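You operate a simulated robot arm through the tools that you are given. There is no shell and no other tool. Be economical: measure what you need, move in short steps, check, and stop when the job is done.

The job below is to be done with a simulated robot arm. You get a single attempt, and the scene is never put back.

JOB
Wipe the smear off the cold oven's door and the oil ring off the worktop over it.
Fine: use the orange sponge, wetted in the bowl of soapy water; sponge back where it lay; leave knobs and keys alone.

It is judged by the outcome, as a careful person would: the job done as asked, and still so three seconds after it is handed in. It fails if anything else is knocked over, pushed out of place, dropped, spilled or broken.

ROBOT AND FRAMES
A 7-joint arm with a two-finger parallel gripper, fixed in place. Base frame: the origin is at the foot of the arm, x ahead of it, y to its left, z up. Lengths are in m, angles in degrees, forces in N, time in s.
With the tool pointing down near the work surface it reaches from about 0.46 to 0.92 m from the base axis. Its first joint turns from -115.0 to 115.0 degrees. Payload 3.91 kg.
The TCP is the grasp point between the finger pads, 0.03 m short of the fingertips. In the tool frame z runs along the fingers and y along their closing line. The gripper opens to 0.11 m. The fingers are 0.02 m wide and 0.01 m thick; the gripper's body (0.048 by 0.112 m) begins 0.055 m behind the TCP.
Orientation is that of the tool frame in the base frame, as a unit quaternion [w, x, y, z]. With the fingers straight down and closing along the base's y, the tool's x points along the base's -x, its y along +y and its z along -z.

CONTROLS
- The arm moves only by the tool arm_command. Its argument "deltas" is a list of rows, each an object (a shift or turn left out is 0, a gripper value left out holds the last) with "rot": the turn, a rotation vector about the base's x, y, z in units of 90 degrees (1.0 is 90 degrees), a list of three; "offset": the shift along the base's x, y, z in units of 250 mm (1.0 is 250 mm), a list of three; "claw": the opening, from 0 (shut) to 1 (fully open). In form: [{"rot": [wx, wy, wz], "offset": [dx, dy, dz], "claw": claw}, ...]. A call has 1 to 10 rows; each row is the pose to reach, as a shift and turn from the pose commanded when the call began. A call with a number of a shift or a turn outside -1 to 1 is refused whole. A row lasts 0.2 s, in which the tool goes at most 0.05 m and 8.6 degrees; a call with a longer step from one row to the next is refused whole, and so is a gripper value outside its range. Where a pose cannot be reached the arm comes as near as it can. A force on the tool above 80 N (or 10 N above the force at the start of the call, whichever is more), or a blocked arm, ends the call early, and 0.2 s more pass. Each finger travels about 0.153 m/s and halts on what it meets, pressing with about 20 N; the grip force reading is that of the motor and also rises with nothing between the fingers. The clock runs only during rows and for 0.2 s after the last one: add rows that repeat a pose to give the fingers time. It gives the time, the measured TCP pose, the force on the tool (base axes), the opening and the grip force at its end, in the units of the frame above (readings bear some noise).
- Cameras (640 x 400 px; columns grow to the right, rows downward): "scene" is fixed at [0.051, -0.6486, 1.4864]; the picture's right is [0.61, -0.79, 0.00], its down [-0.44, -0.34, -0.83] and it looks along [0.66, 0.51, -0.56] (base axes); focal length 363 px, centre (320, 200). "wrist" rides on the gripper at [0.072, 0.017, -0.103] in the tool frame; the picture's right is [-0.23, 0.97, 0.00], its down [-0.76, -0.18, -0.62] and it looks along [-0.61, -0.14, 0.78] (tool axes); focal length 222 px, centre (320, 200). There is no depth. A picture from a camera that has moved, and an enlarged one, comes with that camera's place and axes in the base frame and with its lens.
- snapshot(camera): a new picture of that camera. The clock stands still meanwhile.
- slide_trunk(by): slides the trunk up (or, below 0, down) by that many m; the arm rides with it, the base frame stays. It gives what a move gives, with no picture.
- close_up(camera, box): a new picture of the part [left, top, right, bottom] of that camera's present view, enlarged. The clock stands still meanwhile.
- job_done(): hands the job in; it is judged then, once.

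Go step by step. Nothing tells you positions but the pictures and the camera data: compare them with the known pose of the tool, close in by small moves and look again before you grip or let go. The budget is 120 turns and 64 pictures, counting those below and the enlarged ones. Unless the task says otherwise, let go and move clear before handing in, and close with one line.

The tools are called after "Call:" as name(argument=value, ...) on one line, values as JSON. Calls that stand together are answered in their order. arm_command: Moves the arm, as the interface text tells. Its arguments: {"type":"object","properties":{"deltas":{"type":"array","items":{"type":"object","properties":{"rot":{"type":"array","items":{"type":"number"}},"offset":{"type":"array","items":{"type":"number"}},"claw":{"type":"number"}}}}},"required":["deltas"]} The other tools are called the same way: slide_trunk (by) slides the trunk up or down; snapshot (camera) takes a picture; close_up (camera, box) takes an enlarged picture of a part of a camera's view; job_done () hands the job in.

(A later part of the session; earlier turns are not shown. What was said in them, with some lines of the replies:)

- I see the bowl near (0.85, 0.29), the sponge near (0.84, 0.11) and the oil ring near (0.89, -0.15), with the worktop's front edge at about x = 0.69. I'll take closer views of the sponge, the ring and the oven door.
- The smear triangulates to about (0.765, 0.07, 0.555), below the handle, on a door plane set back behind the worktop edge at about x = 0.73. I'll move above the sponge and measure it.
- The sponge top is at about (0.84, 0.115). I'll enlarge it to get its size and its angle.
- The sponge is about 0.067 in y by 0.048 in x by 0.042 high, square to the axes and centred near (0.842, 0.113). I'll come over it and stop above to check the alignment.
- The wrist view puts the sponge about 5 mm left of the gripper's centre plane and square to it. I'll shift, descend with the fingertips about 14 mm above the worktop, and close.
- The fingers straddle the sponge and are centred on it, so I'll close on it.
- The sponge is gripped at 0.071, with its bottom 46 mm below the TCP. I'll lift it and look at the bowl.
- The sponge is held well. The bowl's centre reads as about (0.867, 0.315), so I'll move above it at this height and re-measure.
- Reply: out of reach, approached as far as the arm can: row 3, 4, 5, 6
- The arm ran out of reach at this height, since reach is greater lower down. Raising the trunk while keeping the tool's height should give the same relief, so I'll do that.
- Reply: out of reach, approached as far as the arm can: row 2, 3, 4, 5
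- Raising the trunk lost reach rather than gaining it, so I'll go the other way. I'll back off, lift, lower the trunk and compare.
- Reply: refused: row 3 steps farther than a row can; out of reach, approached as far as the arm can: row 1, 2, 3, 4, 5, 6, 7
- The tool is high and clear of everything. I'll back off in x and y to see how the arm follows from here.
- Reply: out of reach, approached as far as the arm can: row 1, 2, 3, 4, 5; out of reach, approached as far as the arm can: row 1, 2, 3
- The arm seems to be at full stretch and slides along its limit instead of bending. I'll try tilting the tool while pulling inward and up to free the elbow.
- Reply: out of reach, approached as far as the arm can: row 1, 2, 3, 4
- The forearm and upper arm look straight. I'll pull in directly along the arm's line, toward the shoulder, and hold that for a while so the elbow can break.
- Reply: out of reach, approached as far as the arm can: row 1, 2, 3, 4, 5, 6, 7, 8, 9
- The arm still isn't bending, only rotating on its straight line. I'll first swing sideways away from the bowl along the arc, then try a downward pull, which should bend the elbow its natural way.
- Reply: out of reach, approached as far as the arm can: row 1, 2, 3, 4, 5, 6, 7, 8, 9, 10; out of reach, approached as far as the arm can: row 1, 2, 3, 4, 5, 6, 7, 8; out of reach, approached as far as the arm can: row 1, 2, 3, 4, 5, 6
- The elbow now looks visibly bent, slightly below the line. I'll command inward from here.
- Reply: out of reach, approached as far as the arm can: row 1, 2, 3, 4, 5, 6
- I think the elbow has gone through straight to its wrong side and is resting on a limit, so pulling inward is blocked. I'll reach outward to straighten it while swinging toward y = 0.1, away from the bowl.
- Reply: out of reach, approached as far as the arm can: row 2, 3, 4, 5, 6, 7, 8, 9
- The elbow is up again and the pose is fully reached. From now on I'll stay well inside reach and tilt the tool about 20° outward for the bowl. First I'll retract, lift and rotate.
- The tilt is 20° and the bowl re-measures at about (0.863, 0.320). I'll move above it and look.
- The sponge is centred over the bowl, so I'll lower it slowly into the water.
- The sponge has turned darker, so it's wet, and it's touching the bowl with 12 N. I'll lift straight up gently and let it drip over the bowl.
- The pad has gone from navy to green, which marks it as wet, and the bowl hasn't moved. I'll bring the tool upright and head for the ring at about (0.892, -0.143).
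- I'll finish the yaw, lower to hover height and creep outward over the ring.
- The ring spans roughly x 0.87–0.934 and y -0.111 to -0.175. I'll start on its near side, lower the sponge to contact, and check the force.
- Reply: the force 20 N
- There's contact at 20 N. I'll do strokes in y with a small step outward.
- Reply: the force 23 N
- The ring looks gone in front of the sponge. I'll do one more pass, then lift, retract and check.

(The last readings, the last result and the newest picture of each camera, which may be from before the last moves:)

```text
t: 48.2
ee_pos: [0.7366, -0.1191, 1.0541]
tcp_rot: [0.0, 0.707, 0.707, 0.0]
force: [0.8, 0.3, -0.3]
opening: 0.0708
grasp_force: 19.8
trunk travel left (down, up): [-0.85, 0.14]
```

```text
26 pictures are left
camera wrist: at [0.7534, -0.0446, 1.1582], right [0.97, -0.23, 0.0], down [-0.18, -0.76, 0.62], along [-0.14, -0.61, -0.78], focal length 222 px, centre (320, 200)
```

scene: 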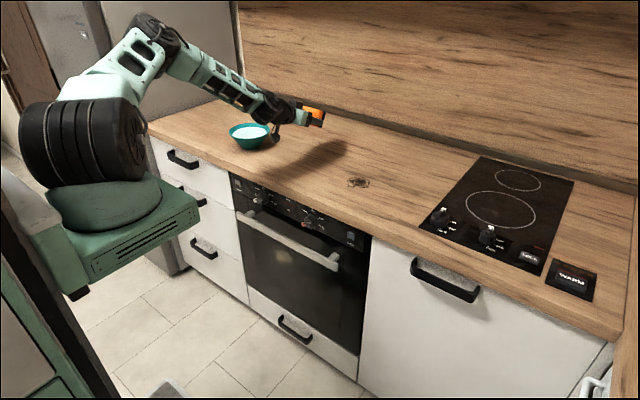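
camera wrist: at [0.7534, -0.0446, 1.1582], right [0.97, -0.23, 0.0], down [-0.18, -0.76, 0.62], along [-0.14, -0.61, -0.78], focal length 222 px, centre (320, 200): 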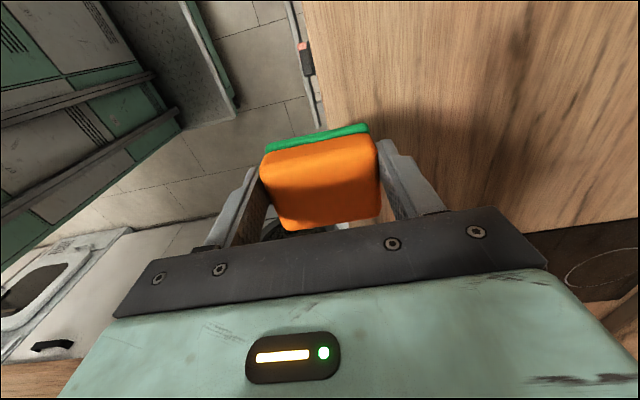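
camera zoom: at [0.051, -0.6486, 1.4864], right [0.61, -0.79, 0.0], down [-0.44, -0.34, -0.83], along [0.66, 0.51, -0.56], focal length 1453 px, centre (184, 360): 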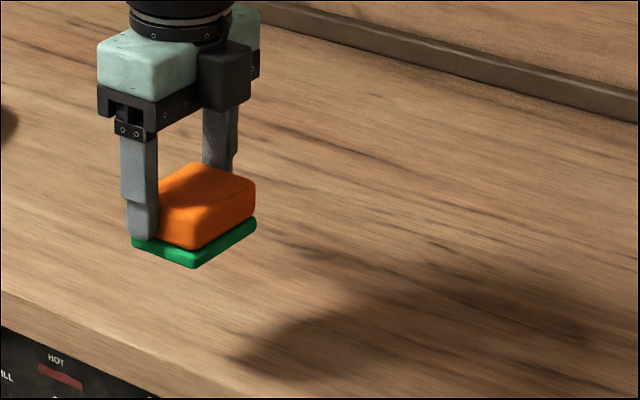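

The ring is completely gone. Next is the door: I'll yaw back and retreat toward (0.55, 0.07, 1.17).

Call:
arm_command(deltas=[{"offset": [-0.07, 0.07, 0.05], "rot": [0, 0, 0.095]}, {"offset": [-0.14, 0.15, 0.1], "rot": [0, 0, 0.19]}, {"offset": [-0.21, 0.22, 0.15], "rot": [0, 0, 0.285]}, {"offset": [-0.28, 0.3, 0.2], "rot": [0, 0, 0.38]}, {"offset": [-0.35, 0.38, 0.25], "rot": [0, 0, 0.475]}, {"offset": [-0.42, 0.46, 0.3], "rot": [0, 0, 0.57]}, {"offset": [-0.5, 0.54, 0.35], "rot": [0, 0, 0.665]}, {"offset": [-0.58, 0.62, 0.4], "rot": [0, 0, 0.76]}, {"offset": [-0.66, 0.7, 0.45], "rot": [0, 0, 0.855]}, {"offset": [-0.74, 0.76, 0.5], "rot": [0, 0, 0.95]}])

Call:
arm_command(deltas=[{"rot": [0, 0, 0.05]}, {"rot": [0, 0, 0.05]}])

```text
t: 50.4
ee_pos: [0.5521, 0.0719, 1.1845]
tcp_rot: [-0.001, 0.039, 0.999, -0.001]
force: [0.3, 0.5, -0.5]
opening: 0.0707
grasp_force: 19.9
trunk travel left (down, up): [-0.85, 0.14]
```

```text
t: 51.0
ee_pos: [0.5536, 0.0733, 1.1846]
tcp_rot: [0.001, 0.0, 1.0, -0.001]
force: [-0.7, 0.1, -0.4]
opening: 0.071
grasp_force: 19.8
trunk travel left (down, up): [-0.85, 0.14]
```

Now I'll turn the tool to point horizontally at +x, with the sponge front kept behind the worktop edge.

Call:
arm_command(deltas=[{"offset": [0.03, 0, 0], "rot": [0, -0.095, 0]}, {"offset": [0.06, 0, 0], "rot": [0, -0.19, 0]}, {"offset": [0.09, 0, 0], "rot": [0, -0.285, 0]}, {"offset": [0.12, 0, 0], "rot": [0, -0.38, 0]}, {"offset": [0.15, 0, 0], "rot": [0, -0.475, 0]}, {"offset": [0.18, 0, 0], "rot": [0, -0.57, 0]}, {"offset": [0.2, 0, 0], "rot": [0, -0.665, 0]}, {"offset": [0.22, 0, 0], "rot": [0, -0.76, 0]}, {"offset": [0.24, 0, 0], "rot": [0, -0.855, 0]}, {"offset": [0.26, 0, 0], "rot": [0, -0.95, 0]}])

Call:
snapshot(camera="scene")

```text
t: 52.5
ee_pos: [0.5972, 0.0792, 1.2092]
tcp_rot: [0.408, 0.067, 0.905, 0.102]
force: [-0.6, 1.3, 0.1]
opening: 0.0711
grasp_force: 20.4
trunk travel left (down, up): [-0.85, 0.14]
stopped in row 7: the arm was blocked; the commanded pose is now the measured one
```

```text
25 pictures are left
```

scene: 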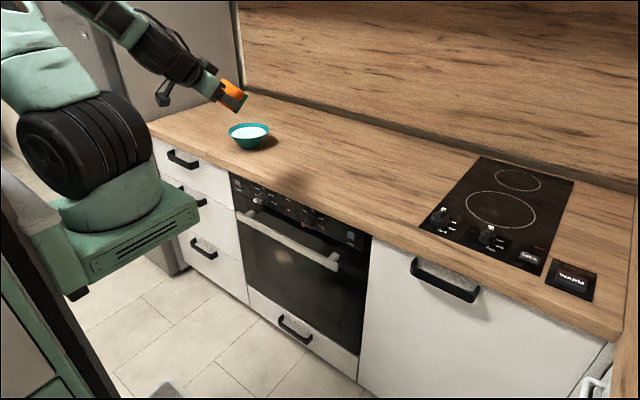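

The wrist got blocked because the forearm is too steep with the shoulder this high. With the trunk low the forearm will be flatter, so I'll straighten the orientation first, keeping a moderate tilt.

Call:
arm_command(deltas=[{"offset": [0.0, 0, 0.04], "rot": [-0.04, 0.08, 0.006]}, {"offset": [0.0, 0, 0.08], "rot": [-0.08, 0.12, 0.012]}, {"offset": [0.0, 0, 0.08], "rot": [-0.12, 0.16, 0.018]}, {"offset": [0.0, 0, 0.08], "rot": [-0.153, 0.18, 0.024]}, {"offset": [0.0, 0, 0.08], "rot": [-0.153, 0.18, 0.024]}])

```text
t: 53.7
ee_pos: [0.5977, 0.0792, 1.2269]
tcp_rot: [0.281, 0.008, 0.96, -0.015]
force: [1.1, -0.4, 0.2]
opening: 0.071
grasp_force: 20.1
trunk travel left (down, up): [-0.85, 0.14]
```

The orientation is clean at 32°. I'll lower the trunk 0.25 m, with the sponge well in front of the worktop edge.

Call:
slide_trunk(by=-0.25)

Call:
arm_command(deltas=[{"offset": [0, 0, 0.15]}, {"offset": [0, 0, 0.3]}, {"offset": [0, 0, 0.45]}, {"offset": [0, 0, 0.6]}, {"offset": [0, 0, 0.75]}, {"offset": [0, 0, 0.9]}, {"offset": [0, 0, 0.9]}])

Call:
slide_trunk(by=-0.2)

Call:
snapshot(camera="scene")

```text
t: 56.2
ee_pos: [0.5982, 0.0807, 0.9775]
tcp_rot: [0.282, 0.008, 0.959, -0.014]
force: [0.2, 0.4, -0.6]
opening: 0.071
grasp_force: 19.7
trunk travel left (down, up): [-0.6, 0.39]
```

```text
t: 57.8
ee_pos: [0.5974, 0.0805, 1.2045]
tcp_rot: [0.281, 0.009, 0.96, -0.014]
force: [0.2, 0.2, -0.2]
opening: 0.0709
grasp_force: 19.9
trunk travel left (down, up): [-0.6, 0.39]
```

```text
t: 60.0
ee_pos: [0.598, 0.0799, 1.0038]
tcp_rot: [0.282, 0.008, 0.959, -0.014]
force: [-0.1, 0.1, -0.4]
opening: 0.071
grasp_force: 20.0
trunk travel left (down, up): [-0.4, 0.59]
```

```text
24 pictures are left
```

scene: 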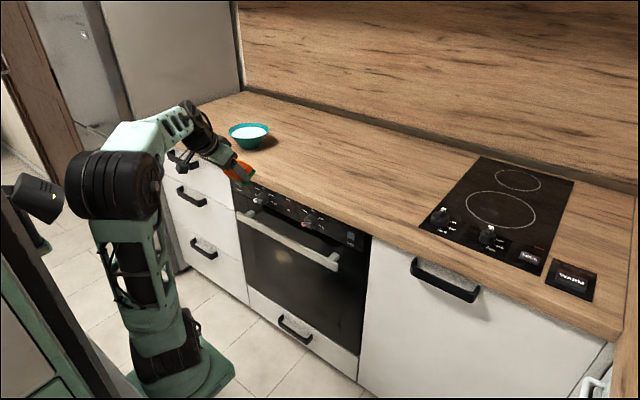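

The forearm is now nearly level. I'll rotate the tool to horizontal.

Call:
arm_command(deltas=[{"rot": [0, -0.09, 0]}, {"rot": [0, -0.18, 0]}, {"rot": [0, -0.27, 0]}, {"rot": [0, -0.36, 0]}, {"rot": [0, -0.45, 0]}, {"rot": [0, -0.54, 0]}, {"rot": [0, -0.637, 0]}, {"rot": [0, -0.637, 0]}])

Call:
snapshot(camera="scene")

```text
refused: row 7 steps farther than a row can; nothing moved
```

```text
23 pictures are left
```

scene: 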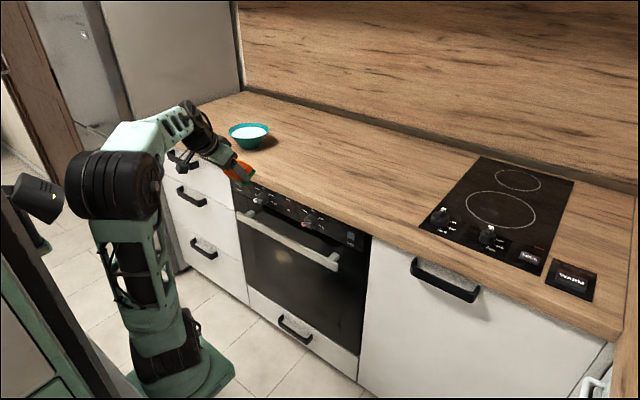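

Call:
arm_command(deltas=[{"rot": [0, -0.09, 0]}, {"rot": [0, -0.18, 0]}, {"rot": [0, -0.27, 0]}, {"rot": [0, -0.36, 0]}, {"rot": [0, -0.45, 0]}, {"rot": [0, -0.54, 0]}, {"rot": [0, -0.6, 0]}, {"rot": [0, -0.637, 0]}, {"rot": [0, -0.637, 0]}])

```text
t: 62.0
ee_pos: [0.5994, 0.0801, 1.0027]
tcp_rot: [0.707, 0.015, 0.707, -0.007]
force: [0.2, -1.0, 0.9]
opening: 0.071
grasp_force: 20.4
trunk travel left (down, up): [-0.4, 0.59]
```

The tool is horizontal. Lowering the trunk takes the sponge down in front of the door, about 5 cm clear of the handle.

Call:
slide_trunk(by=-0.38)

Call:
snapshot(camera="scene")

Call:
snapshot(camera="wrist")

```text
t: 65.7
ee_pos: [0.5981, 0.0806, 0.6223]
tcp_rot: [0.707, 0.013, 0.707, -0.008]
force: [0.0, -0.2, 0.8]
opening: 0.0708
grasp_force: 19.7
trunk travel left (down, up): [-0.02, 0.97]
```

```text
22 pictures are left
```

scene: 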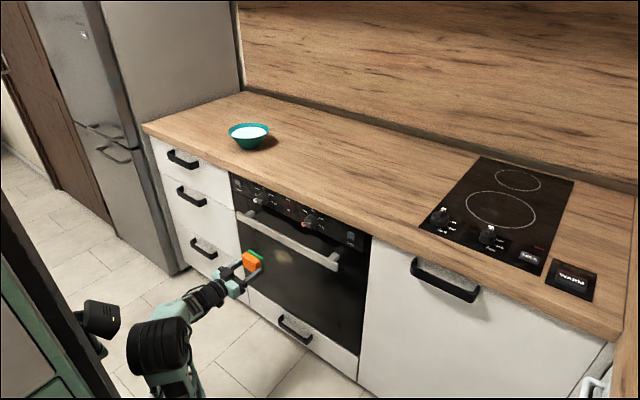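

```text
21 pictures are left
camera wrist: at [0.4951, 0.1025, 0.5494], right [0.03, 0.97, 0.23], down [-0.63, -0.16, 0.76], along [0.78, -0.17, 0.61], focal length 222 px, centre (320, 200)
```

wrist: 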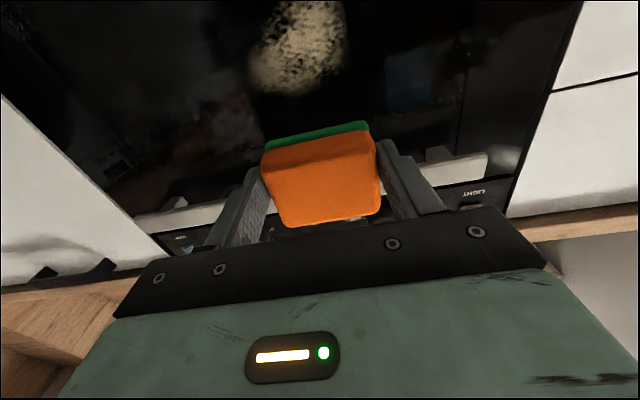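

The smear is on the door plane, around y 0.025–0.115 and z 0.51–0.60. I'll lower to its height, trim the yaw, move a little closer and look again.

Call:
arm_command(deltas=[{"offset": [0, -0.02, -0.1], "rot": [0, 0, 0.02]}, {"offset": [0.04, -0.04, -0.2], "rot": [0, 0, 0.02]}, {"offset": [0.08, -0.04, -0.25], "rot": [0, 0, 0.02]}, {"offset": [0.16, -0.04, -0.25], "rot": [0, 0, 0.02]}, {"offset": [0.16, -0.04, -0.25], "rot": [0, 0, 0.02]}])

Call:
snapshot(camera="wrist")

Call:
close_up(camera="scene", box=[216, 210, 344, 310])

```text
t: 66.9
ee_pos: [0.6404, 0.0707, 0.5584]
tcp_rot: [0.707, 0.003, 0.707, 0.002]
force: [-0.6, 0.9, -0.7]
opening: 0.0707
grasp_force: 19.9
trunk travel left (down, up): [-0.02, 0.97]
```

```text
20 pictures are left
camera wrist: at [0.5361, 0.0897, 0.4853], right [0.0, 0.97, 0.23], down [-0.62, -0.18, 0.76], along [0.78, -0.15, 0.61], focal length 222 px, centre (320, 200)
```

wrist: 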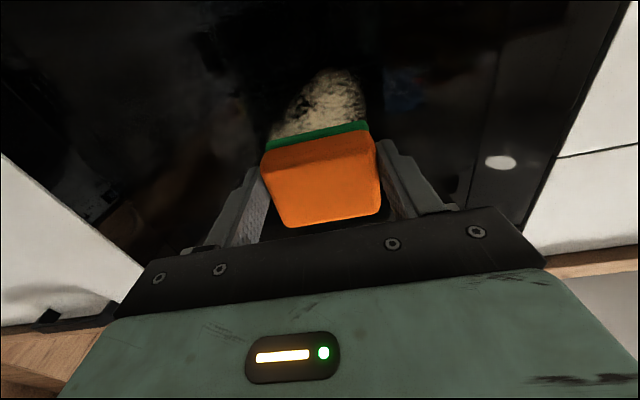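

```text
4.00 times, centred on (280, 260) of scene
camera zoom: at [0.051, -0.6486, 1.4864], right [0.61, -0.79, 0.0], down [-0.44, -0.34, -0.83], along [0.66, 0.51, -0.56], focal length 1453 px, centre (480, -40)
```

zoom: 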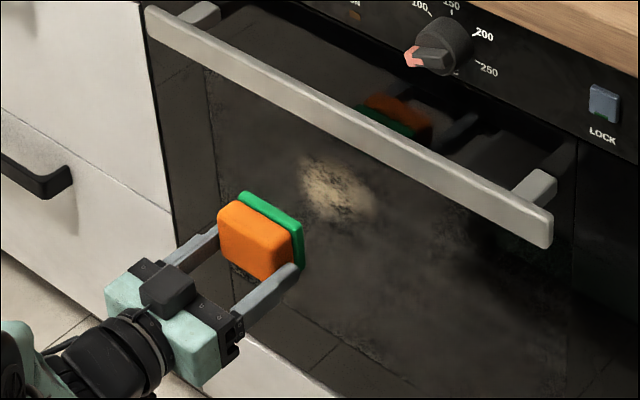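

The smear runs diagonally from about (y 0.04, z 0.60) to (0.095, 0.52). I'll approach the glass carefully.

Call:
arm_command(deltas=[{"offset": [0.08, 0, 0]}, {"offset": [0.16, 0, 0]}, {"offset": [0.22, 0, 0]}, {"offset": [0.26, 0, 0]}, {"offset": [0.28, 0, 0]}, {"offset": [0.28, 0, 0]}])

```text
t: 68.3
ee_pos: [0.7089, 0.0722, 0.561]
tcp_rot: [0.707, 0.004, 0.707, 0.003]
force: [-0.4, 0.3, -1.0]
opening: 0.0709
grasp_force: 19.3
trunk travel left (down, up): [-0.02, 0.97]
```

Call:
arm_command(deltas=[{"offset": [0.01, 0, 0]}, {"offset": [0.02, 0, 0]}, {"offset": [0.03, 0, 0]}, {"offset": [0.04, 0, 0]}])

Call:
close_up(camera="scene", box=[216, 210, 344, 310])

```text
t: 69.3
ee_pos: [0.7171, 0.0716, 0.5595]
tcp_rot: [0.707, 0.003, 0.707, 0.002]
force: [-29.5, -3.2, -2.7]
opening: 0.0716
grasp_force: 20.0
trunk travel left (down, up): [-0.02, 0.97]
```

```text
4.00 times, centred on (280, 260) of scene
camera zoom: at [0.051, -0.6486, 1.4864], right [0.61, -0.79, 0.0], down [-0.44, -0.34, -0.83], along [0.66, 0.51, -0.56], focal length 1453 px, centre (480, -40)
```

zoom: 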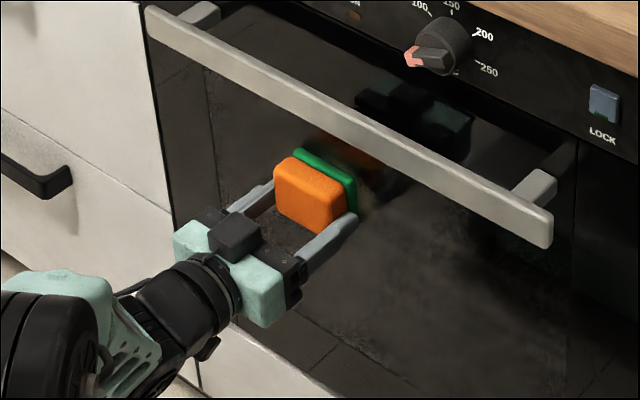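

Contact is at 30 N, so I'll ease off slightly and wipe in vertical strokes across the smear.

Call:
arm_command(deltas=[{"offset": [-0.005, 0, 0.09]}, {"offset": [-0.005, 0, 0.18]}, {"offset": [-0.005, -0.1, 0.18]}, {"offset": [-0.005, -0.1, 0.06]}, {"offset": [-0.005, -0.1, -0.06]}, {"offset": [-0.005, -0.1, -0.18]}, {"offset": [-0.005, 0, -0.2]}, {"offset": [-0.005, 0, -0.06]}, {"offset": [-0.005, 0, 0.06]}, {"offset": [-0.005, 0, 0.18]}])

Call:
arm_command(deltas=[{"offset": [0, 0.1, 0]}, {"offset": [0, 0.12, -0.1]}, {"offset": [0, 0.12, -0.22]}, {"offset": [0, 0.12, -0.32]}, {"offset": [0, 0.12, -0.4]}, {"offset": [0, 0.02, -0.4]}, {"offset": [0, 0, -0.28]}, {"offset": [0, 0, -0.14]}, {"offset": [0, 0, 0]}])

Call:
snapshot(camera="wrist")

Call:
close_up(camera="scene", box=[216, 210, 344, 310])

```text
t: 71.5
ee_pos: [0.7169, 0.0694, 0.6041]
tcp_rot: [0.707, 0.001, 0.707, 0.003]
force: [0.1, 0.5, -0.7]
opening: 0.0712
grasp_force: 19.7
trunk travel left (down, up): [-0.02, 0.97]
```

```text
t: 73.5
ee_pos: [0.7163, 0.0702, 0.6057]
tcp_rot: [0.707, 0.001, 0.707, 0.003]
force: [-23.9, -0.9, -9.5]
opening: 0.0713
grasp_force: 20.1
trunk travel left (down, up): [-0.02, 0.97]
```

```text
17 pictures are left
camera wrist: at [0.6135, 0.0892, 0.5318], right [0.0, 0.97, 0.23], down [-0.62, -0.18, 0.76], along [0.78, -0.15, 0.61], focal length 222 px, centre (320, 200)
```

wrist: 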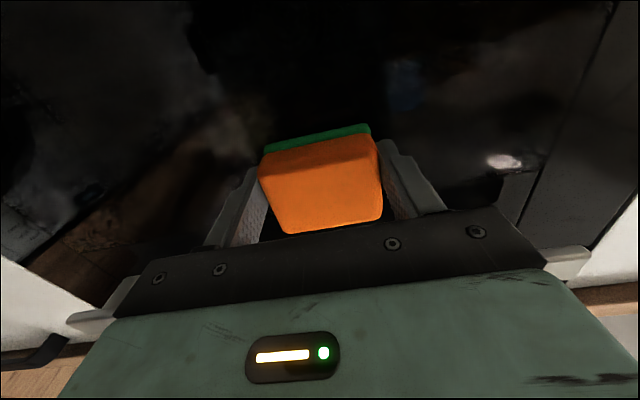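

```text
4.00 times, centred on (280, 260) of scene
camera zoom: at [0.051, -0.6486, 1.4864], right [0.61, -0.79, 0.0], down [-0.44, -0.34, -0.83], along [0.66, 0.51, -0.56], focal length 1453 px, centre (480, -40)
```

zoom: 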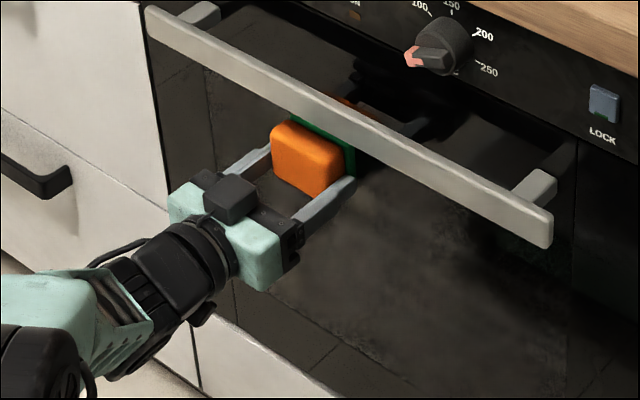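

The smear seems gone. I'll back off and inspect the glass.

Call:
arm_command(deltas=[{"offset": [-0.1, 0, -0.1]}, {"offset": [-0.25, 0, -0.15]}, {"offset": [-0.4, 0, -0.15]}, {"offset": [-0.48, 0, 0.0]}, {"offset": [-0.48, 0, 0.1]}])

Call:
snapshot(camera="wrist")

Call:
close_up(camera="scene", box=[216, 190, 376, 315])

```text
t: 74.7
ee_pos: [0.5966, 0.0709, 0.6314]
tcp_rot: [0.707, 0.004, 0.707, 0.002]
force: [-0.7, -0.6, 0.2]
opening: 0.071
grasp_force: 20.1
trunk travel left (down, up): [-0.02, 0.97]
```

```text
15 pictures are left
camera wrist: at [0.4925, 0.0896, 0.5584], right [0.0, 0.97, 0.24], down [-0.62, -0.18, 0.76], along [0.78, -0.15, 0.61], focal length 222 px, centre (320, 200)
```

wrist: 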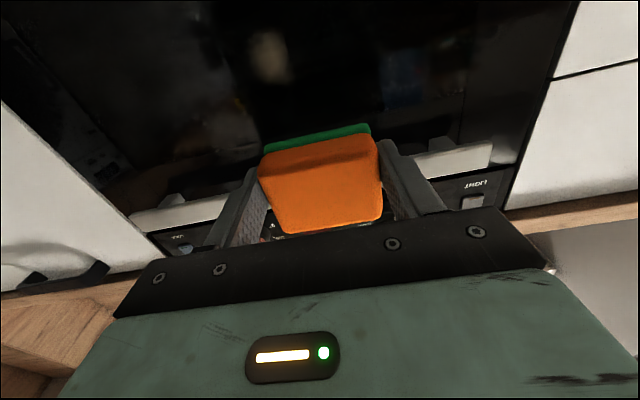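

```text
3.20 times, centred on (296, 252) of scene
camera zoom: at [0.051, -0.6486, 1.4864], right [0.61, -0.79, 0.0], down [-0.44, -0.34, -0.83], along [0.66, 0.51, -0.56], focal length 1162 px, centre (397, 32)
```

zoom: 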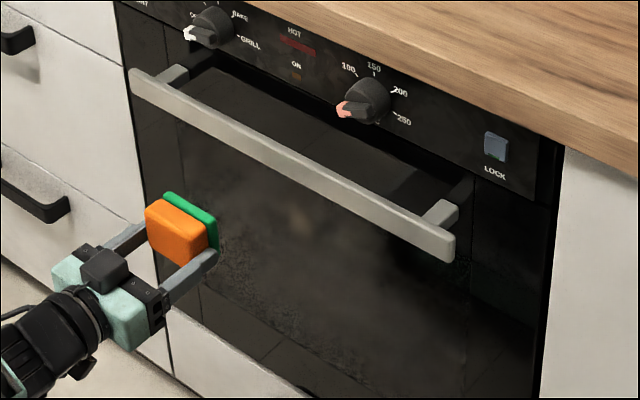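

A faint patch remains at about y 0.04, z 0.57. I'll go back and wipe there more thoroughly.

Call:
arm_command(deltas=[{"offset": [0.1, -0.05, -0.1]}, {"offset": [0.2, -0.12, -0.2]}, {"offset": [0.32, -0.12, -0.24]}, {"offset": [0.42, -0.12, -0.24]}, {"offset": [0.46, -0.12, -0.24]}, {"offset": [0.48, -0.12, -0.24]}, {"offset": [0.49, -0.12, -0.24]}])

```text
t: 76.3
ee_pos: [0.7178, 0.0401, 0.571]
tcp_rot: [0.707, 0.002, 0.708, 0.003]
force: [-28.8, -6.6, 0.2]
opening: 0.0718
grasp_force: 20.9
trunk travel left (down, up): [-0.02, 0.97]
```

Call:
arm_command(deltas=[{"offset": [0, 0, 0.1]}, {"offset": [0, 0, 0.16]}, {"offset": [0, 0, 0.06]}, {"offset": [0, 0, -0.06]}, {"offset": [0, 0, -0.18]}, {"offset": [0.002, -0.08, -0.18]}, {"offset": [0.004, -0.08, -0.06]}, {"offset": [0.004, -0.08, 0.06]}, {"offset": [0.004, -0.08, 0.14]}, {"offset": [0.004, 0.0, 0.1]}])

Call:
arm_command(deltas=[{"offset": [0, 0.08, 0]}, {"offset": [0.002, 0.16, 0]}, {"offset": [0.004, 0.16, -0.1]}, {"offset": [0.004, 0.08, -0.1]}, {"offset": [0.004, -0.04, -0.1]}, {"offset": [0.004, -0.04, -0.2]}, {"offset": [0.004, 0.1, -0.2]}, {"offset": [0.004, 0.22, -0.2]}, {"offset": [0.004, 0.22, -0.32]}, {"offset": [0.004, 0.1, -0.32]}])

Call:
arm_command(deltas=[{"offset": [-0.1, 0, 0]}, {"offset": [-0.25, 0, 0]}, {"offset": [-0.4, 0, 0.1]}, {"offset": [-0.48, 0, 0.25]}, {"offset": [-0.48, 0, 0.4]}, {"offset": [-0.48, 0, 0.4]}])

Call:
snapshot(camera="wrist")

Call:
close_up(camera="scene", box=[216, 190, 376, 315])

```text
t: 78.5
ee_pos: [0.7205, 0.0407, 0.5957]
tcp_rot: [0.707, 0.004, 0.708, 0.003]
force: [-0.1, 0.1, -0.6]
opening: 0.0712
grasp_force: 20.3
trunk travel left (down, up): [-0.02, 0.97]
```

```text
t: 80.7
ee_pos: [0.7221, 0.0681, 0.5137]
tcp_rot: [0.706, 0.001, 0.708, 0.006]
force: [-12.6, 9.9, -1.3]
opening: 0.0716
grasp_force: 20.1
trunk travel left (down, up): [-0.02, 0.97]
```

```text
t: 82.1
ee_pos: [0.6022, 0.0642, 0.6169]
tcp_rot: [0.707, 0.003, 0.707, 0.003]
force: [-0.2, -0.2, 0.8]
opening: 0.0714
grasp_force: 20.2
trunk travel left (down, up): [-0.02, 0.97]
```

```text
13 pictures are left
camera wrist: at [0.4984, 0.0841, 0.5424], right [0.0, 0.97, 0.24], down [-0.62, -0.18, 0.76], along [0.78, -0.15, 0.61], focal length 222 px, centre (320, 200)
```

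wrist: 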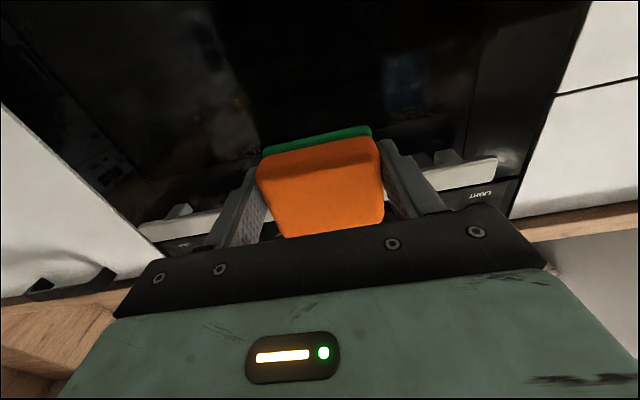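

```text
3.20 times, centred on (296, 252) of scene
camera zoom: at [0.051, -0.6486, 1.4864], right [0.61, -0.79, 0.0], down [-0.44, -0.34, -0.83], along [0.66, 0.51, -0.56], focal length 1162 px, centre (397, 32)
```

zoom: 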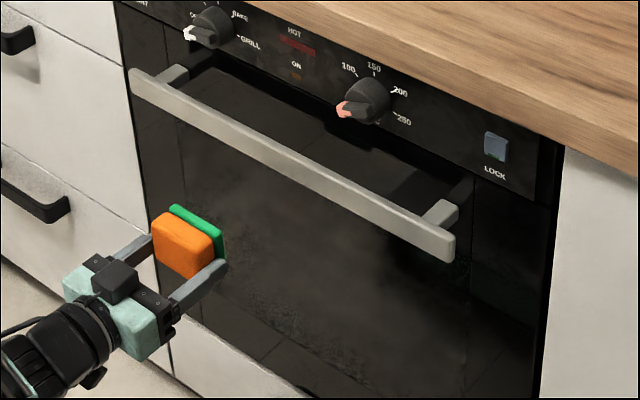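

The door is clean. Now I'll return by the same path: trunk up, tool tilted back down, trunk up again.

Call:
slide_trunk(by=0.38)

Call:
arm_command(deltas=[{"rot": [0, 0.09, 0]}, {"rot": [0, 0.18, 0]}, {"rot": [0, 0.27, 0]}, {"rot": [0, 0.36, 0]}, {"rot": [0, 0.45, 0]}, {"rot": [0, 0.54, 0]}, {"rot": [0, 0.6, 0]}, {"rot": [0, 0.637, 0]}, {"rot": [0, 0.637, 0]}])

Call:
slide_trunk(by=0.2)

Call:
arm_command(deltas=[{"offset": [0, 0, -0.15]}, {"offset": [0, 0, -0.3]}, {"offset": [0, 0, -0.45]}, {"offset": [0, 0, -0.6]}, {"offset": [0, 0, -0.75]}, {"offset": [0, 0, -0.9]}, {"offset": [0, 0, -0.9]}])

Call:
slide_trunk(by=0.25)

```text
t: 85.8
ee_pos: [0.6023, 0.0645, 0.9951]
tcp_rot: [0.707, 0.003, 0.707, 0.003]
force: [-0.3, 0.1, -1.0]
opening: 0.0712
grasp_force: 20.0
trunk travel left (down, up): [-0.4, 0.59]
```

```text
t: 87.8
ee_pos: [0.6025, 0.065, 0.9965]
tcp_rot: [0.281, 0.004, 0.96, 0.001]
force: [0.2, 0.9, -0.5]
opening: 0.0715
grasp_force: 20.1
trunk travel left (down, up): [-0.4, 0.59]
```

```text
t: 89.9
ee_pos: [0.603, 0.0658, 1.1962]
tcp_rot: [0.281, 0.005, 0.96, 0.0]
force: [-0.7, 0.1, -0.6]
opening: 0.0711
grasp_force: 20.2
trunk travel left (down, up): [-0.6, 0.39]
```

```text
t: 91.5
ee_pos: [0.6004, 0.0682, 0.9698]
tcp_rot: [0.281, 0.003, 0.96, 0.001]
force: [0.8, -0.1, -0.6]
opening: 0.0716
grasp_force: 20.0
trunk travel left (down, up): [-0.6, 0.39]
```

```text
t: 94.1
ee_pos: [0.6012, 0.0676, 1.2199]
tcp_rot: [0.282, 0.004, 0.96, 0.001]
force: [0.9, 0.3, -1.5]
opening: 0.0717
grasp_force: 20.0
trunk travel left (down, up): [-0.85, 0.14]
```

The trunk is back up. I'll turn the tool straight down and head over the sponge's home at (0.8405, 0.1185).

Call:
arm_command(deltas=[{"offset": [0.1, 0.03, 0], "rot": [0, 0.09, 0]}, {"offset": [0.22, 0.06, 0], "rot": [0, 0.18, 0]}, {"offset": [0.34, 0.1, -0.1], "rot": [0, 0.27, 0]}, {"offset": [0.48, 0.14, -0.2], "rot": [0, 0.34, 0]}, {"offset": [0.62, 0.17, -0.3], "rot": [0, 0.363, 0]}, {"offset": [0.76, 0.2, -0.4], "rot": [0, 0.363, 0]}, {"offset": [0.9, 0.204, -0.5], "rot": [0, 0.363, 0]}, {"offset": [0.957, 0.204, -0.65], "rot": [0, 0.363, 0]}, {"offset": [0.957, 0.204, -0.8], "rot": [0, 0.363, 0]}, {"offset": [0.957, 0.204, -0.8], "rot": [0, 0.363, 0]}])

Call:
close_up(camera="scene", box=[220, 80, 348, 180])

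```text
t: 96.3
ee_pos: [0.8407, 0.118, 1.0175]
tcp_rot: [-0.001, 0.003, 1.0, 0.0]
force: [-0.1, 0.2, -0.7]
opening: 0.0713
grasp_force: 20.1
trunk travel left (down, up): [-0.85, 0.14]
```

```text
4.00 times, centred on (284, 130) of scene
camera zoom: at [0.051, -0.6486, 1.4864], right [0.61, -0.79, 0.0], down [-0.44, -0.34, -0.83], along [0.66, 0.51, -0.56], focal length 1453 px, centre (464, 480)
```

zoom: 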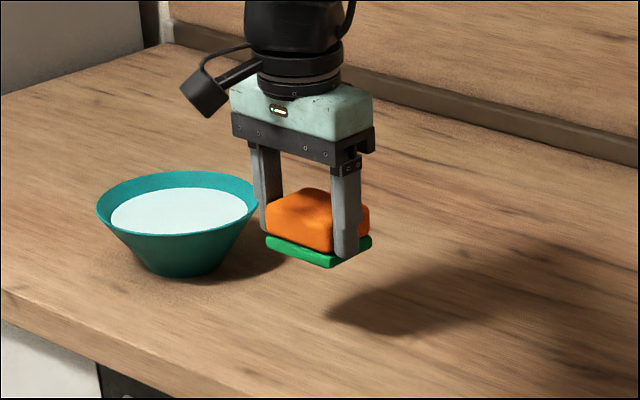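

The sponge sits centred in the grip, so I'll lower it gently to the worktop.

Call:
arm_command(deltas=[{"offset": [0, 0.002, -0.1]}, {"offset": [0, 0.002, -0.2]}, {"offset": [0, 0.002, -0.27]}, {"offset": [0, 0.002, -0.285]}, {"offset": [0, 0.002, -0.295]}])

Call:
close_up(camera="scene", box=[262, 142, 310, 172])

```text
t: 97.5
ee_pos: [0.8412, 0.1201, 0.9459]
tcp_rot: [-0.001, 0.004, 1.0, 0.001]
force: [-0.3, 0.7, -0.5]
opening: 0.0714
grasp_force: 20.2
trunk travel left (down, up): [-0.85, 0.14]
```

```text
13.33 times, centred on (286, 157) of scene
camera zoom: at [0.051, -0.6486, 1.4864], right [0.61, -0.79, 0.0], down [-0.44, -0.34, -0.83], along [0.66, 0.51, -0.56], focal length 4843 px, centre (773, 773)
```

zoom: 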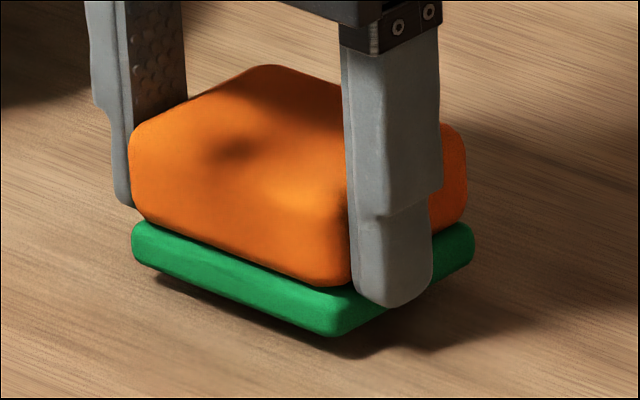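

It's still about 7 mm above the worktop and 2 mm too far left. I'll lower in small steps with that trim.

Call:
arm_command(deltas=[{"offset": [0.002, -0.008, -0.01]}, {"offset": [0.002, -0.008, -0.02]}, {"offset": [0.002, -0.008, -0.024]}, {"offset": [0.002, -0.008, -0.028]}, {"offset": [0.002, -0.008, -0.028]}])

Call:
close_up(camera="scene", box=[262, 142, 310, 172])

```text
t: 98.7
ee_pos: [0.8404, 0.1176, 0.9382]
tcp_rot: [-0.001, 0.004, 1.0, 0.001]
force: [-0.7, -0.6, -0.4]
opening: 0.0714
grasp_force: 19.8
trunk travel left (down, up): [-0.85, 0.14]
```

```text
13.33 times, centred on (286, 157) of scene
camera zoom: at [0.051, -0.6486, 1.4864], right [0.61, -0.79, 0.0], down [-0.44, -0.34, -0.83], along [0.66, 0.51, -0.56], focal length 4843 px, centre (773, 773)
```

zoom: 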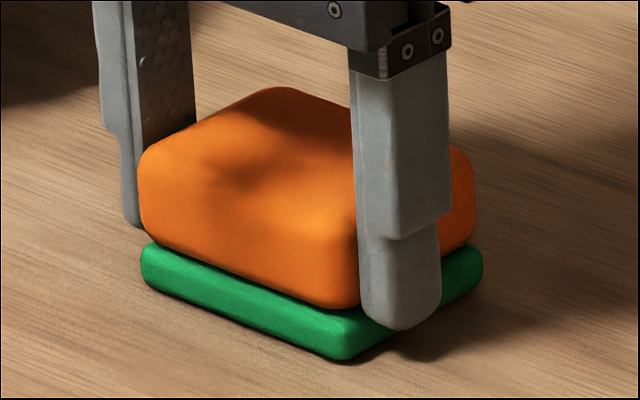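

About 2 mm remains.

Call:
arm_command(deltas=[{"offset": [0, 0, -0.004]}, {"offset": [0, 0, -0.008]}, {"offset": [0, 0, -0.01]}])

```text
t: 99.5
ee_pos: [0.8407, 0.1169, 0.9381]
tcp_rot: [0.001, 0.005, 1.0, 0.001]
force: [-2.1, -2.1, 13.8]
opening: 0.0714
grasp_force: 19.6
trunk travel left (down, up): [-0.85, 0.14]
```

It's in contact, so I'll open the fingers and lift straight up.

Call:
arm_command(deltas=[{"claw": 0.75}, {"claw": 0.9}, {"claw": 0.95}, {"offset": [0, 0, 0.08]}, {"offset": [0, 0, 0.2]}, {"offset": [0, 0, 0.35]}, {"offset": [0, 0, 0.5]}, {"offset": [-0.15, 0, 0.6]}, {"offset": [-0.3, 0, 0.65]}, {"offset": [-0.45, 0, 0.65]}])

Call:
close_up(camera="scene", box=[262, 142, 310, 172])

Call:
snapshot(camera="scene")

```text
t: 101.7
ee_pos: [0.7297, 0.1165, 1.0982]
tcp_rot: [0.0, 0.004, 1.0, 0.0]
force: [0.3, -0.3, -0.2]
opening: 0.1045
grasp_force: 0.1
trunk travel left (down, up): [-0.85, 0.14]
```

```text
13.33 times, centred on (286, 157) of scene
camera zoom: at [0.051, -0.6486, 1.4864], right [0.61, -0.79, 0.0], down [-0.44, -0.34, -0.83], along [0.66, 0.51, -0.56], focal length 4843 px, centre (773, 773)
```

zoom: 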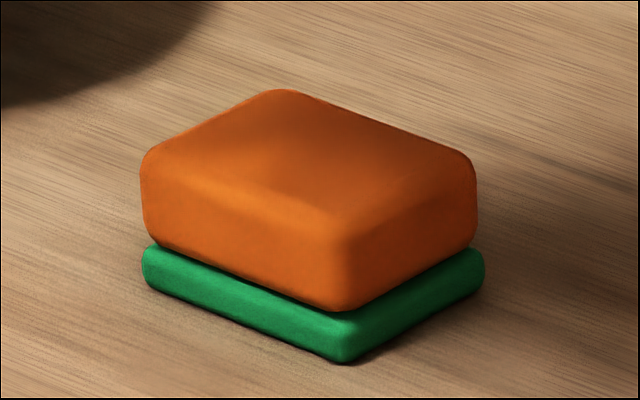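

```text
7 pictures are left
```

scene: 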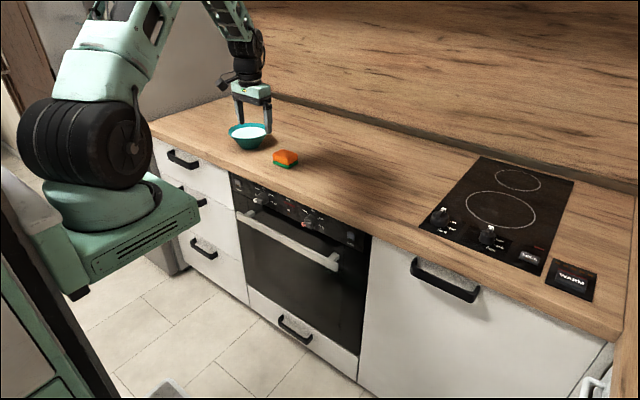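

The sponge is back within about 2 mm of where it lay. The bowl is upright, the ring and smear are gone, the knobs are unchanged and the arm is clear, so I'm handing in.

Call:
job_done()

```text
The job is handed in.
```

The oven door and the worktop are both wiped clean with the wet sponge. The sponge is back within about 2 mm of where it lay, and no knob or key was touched.
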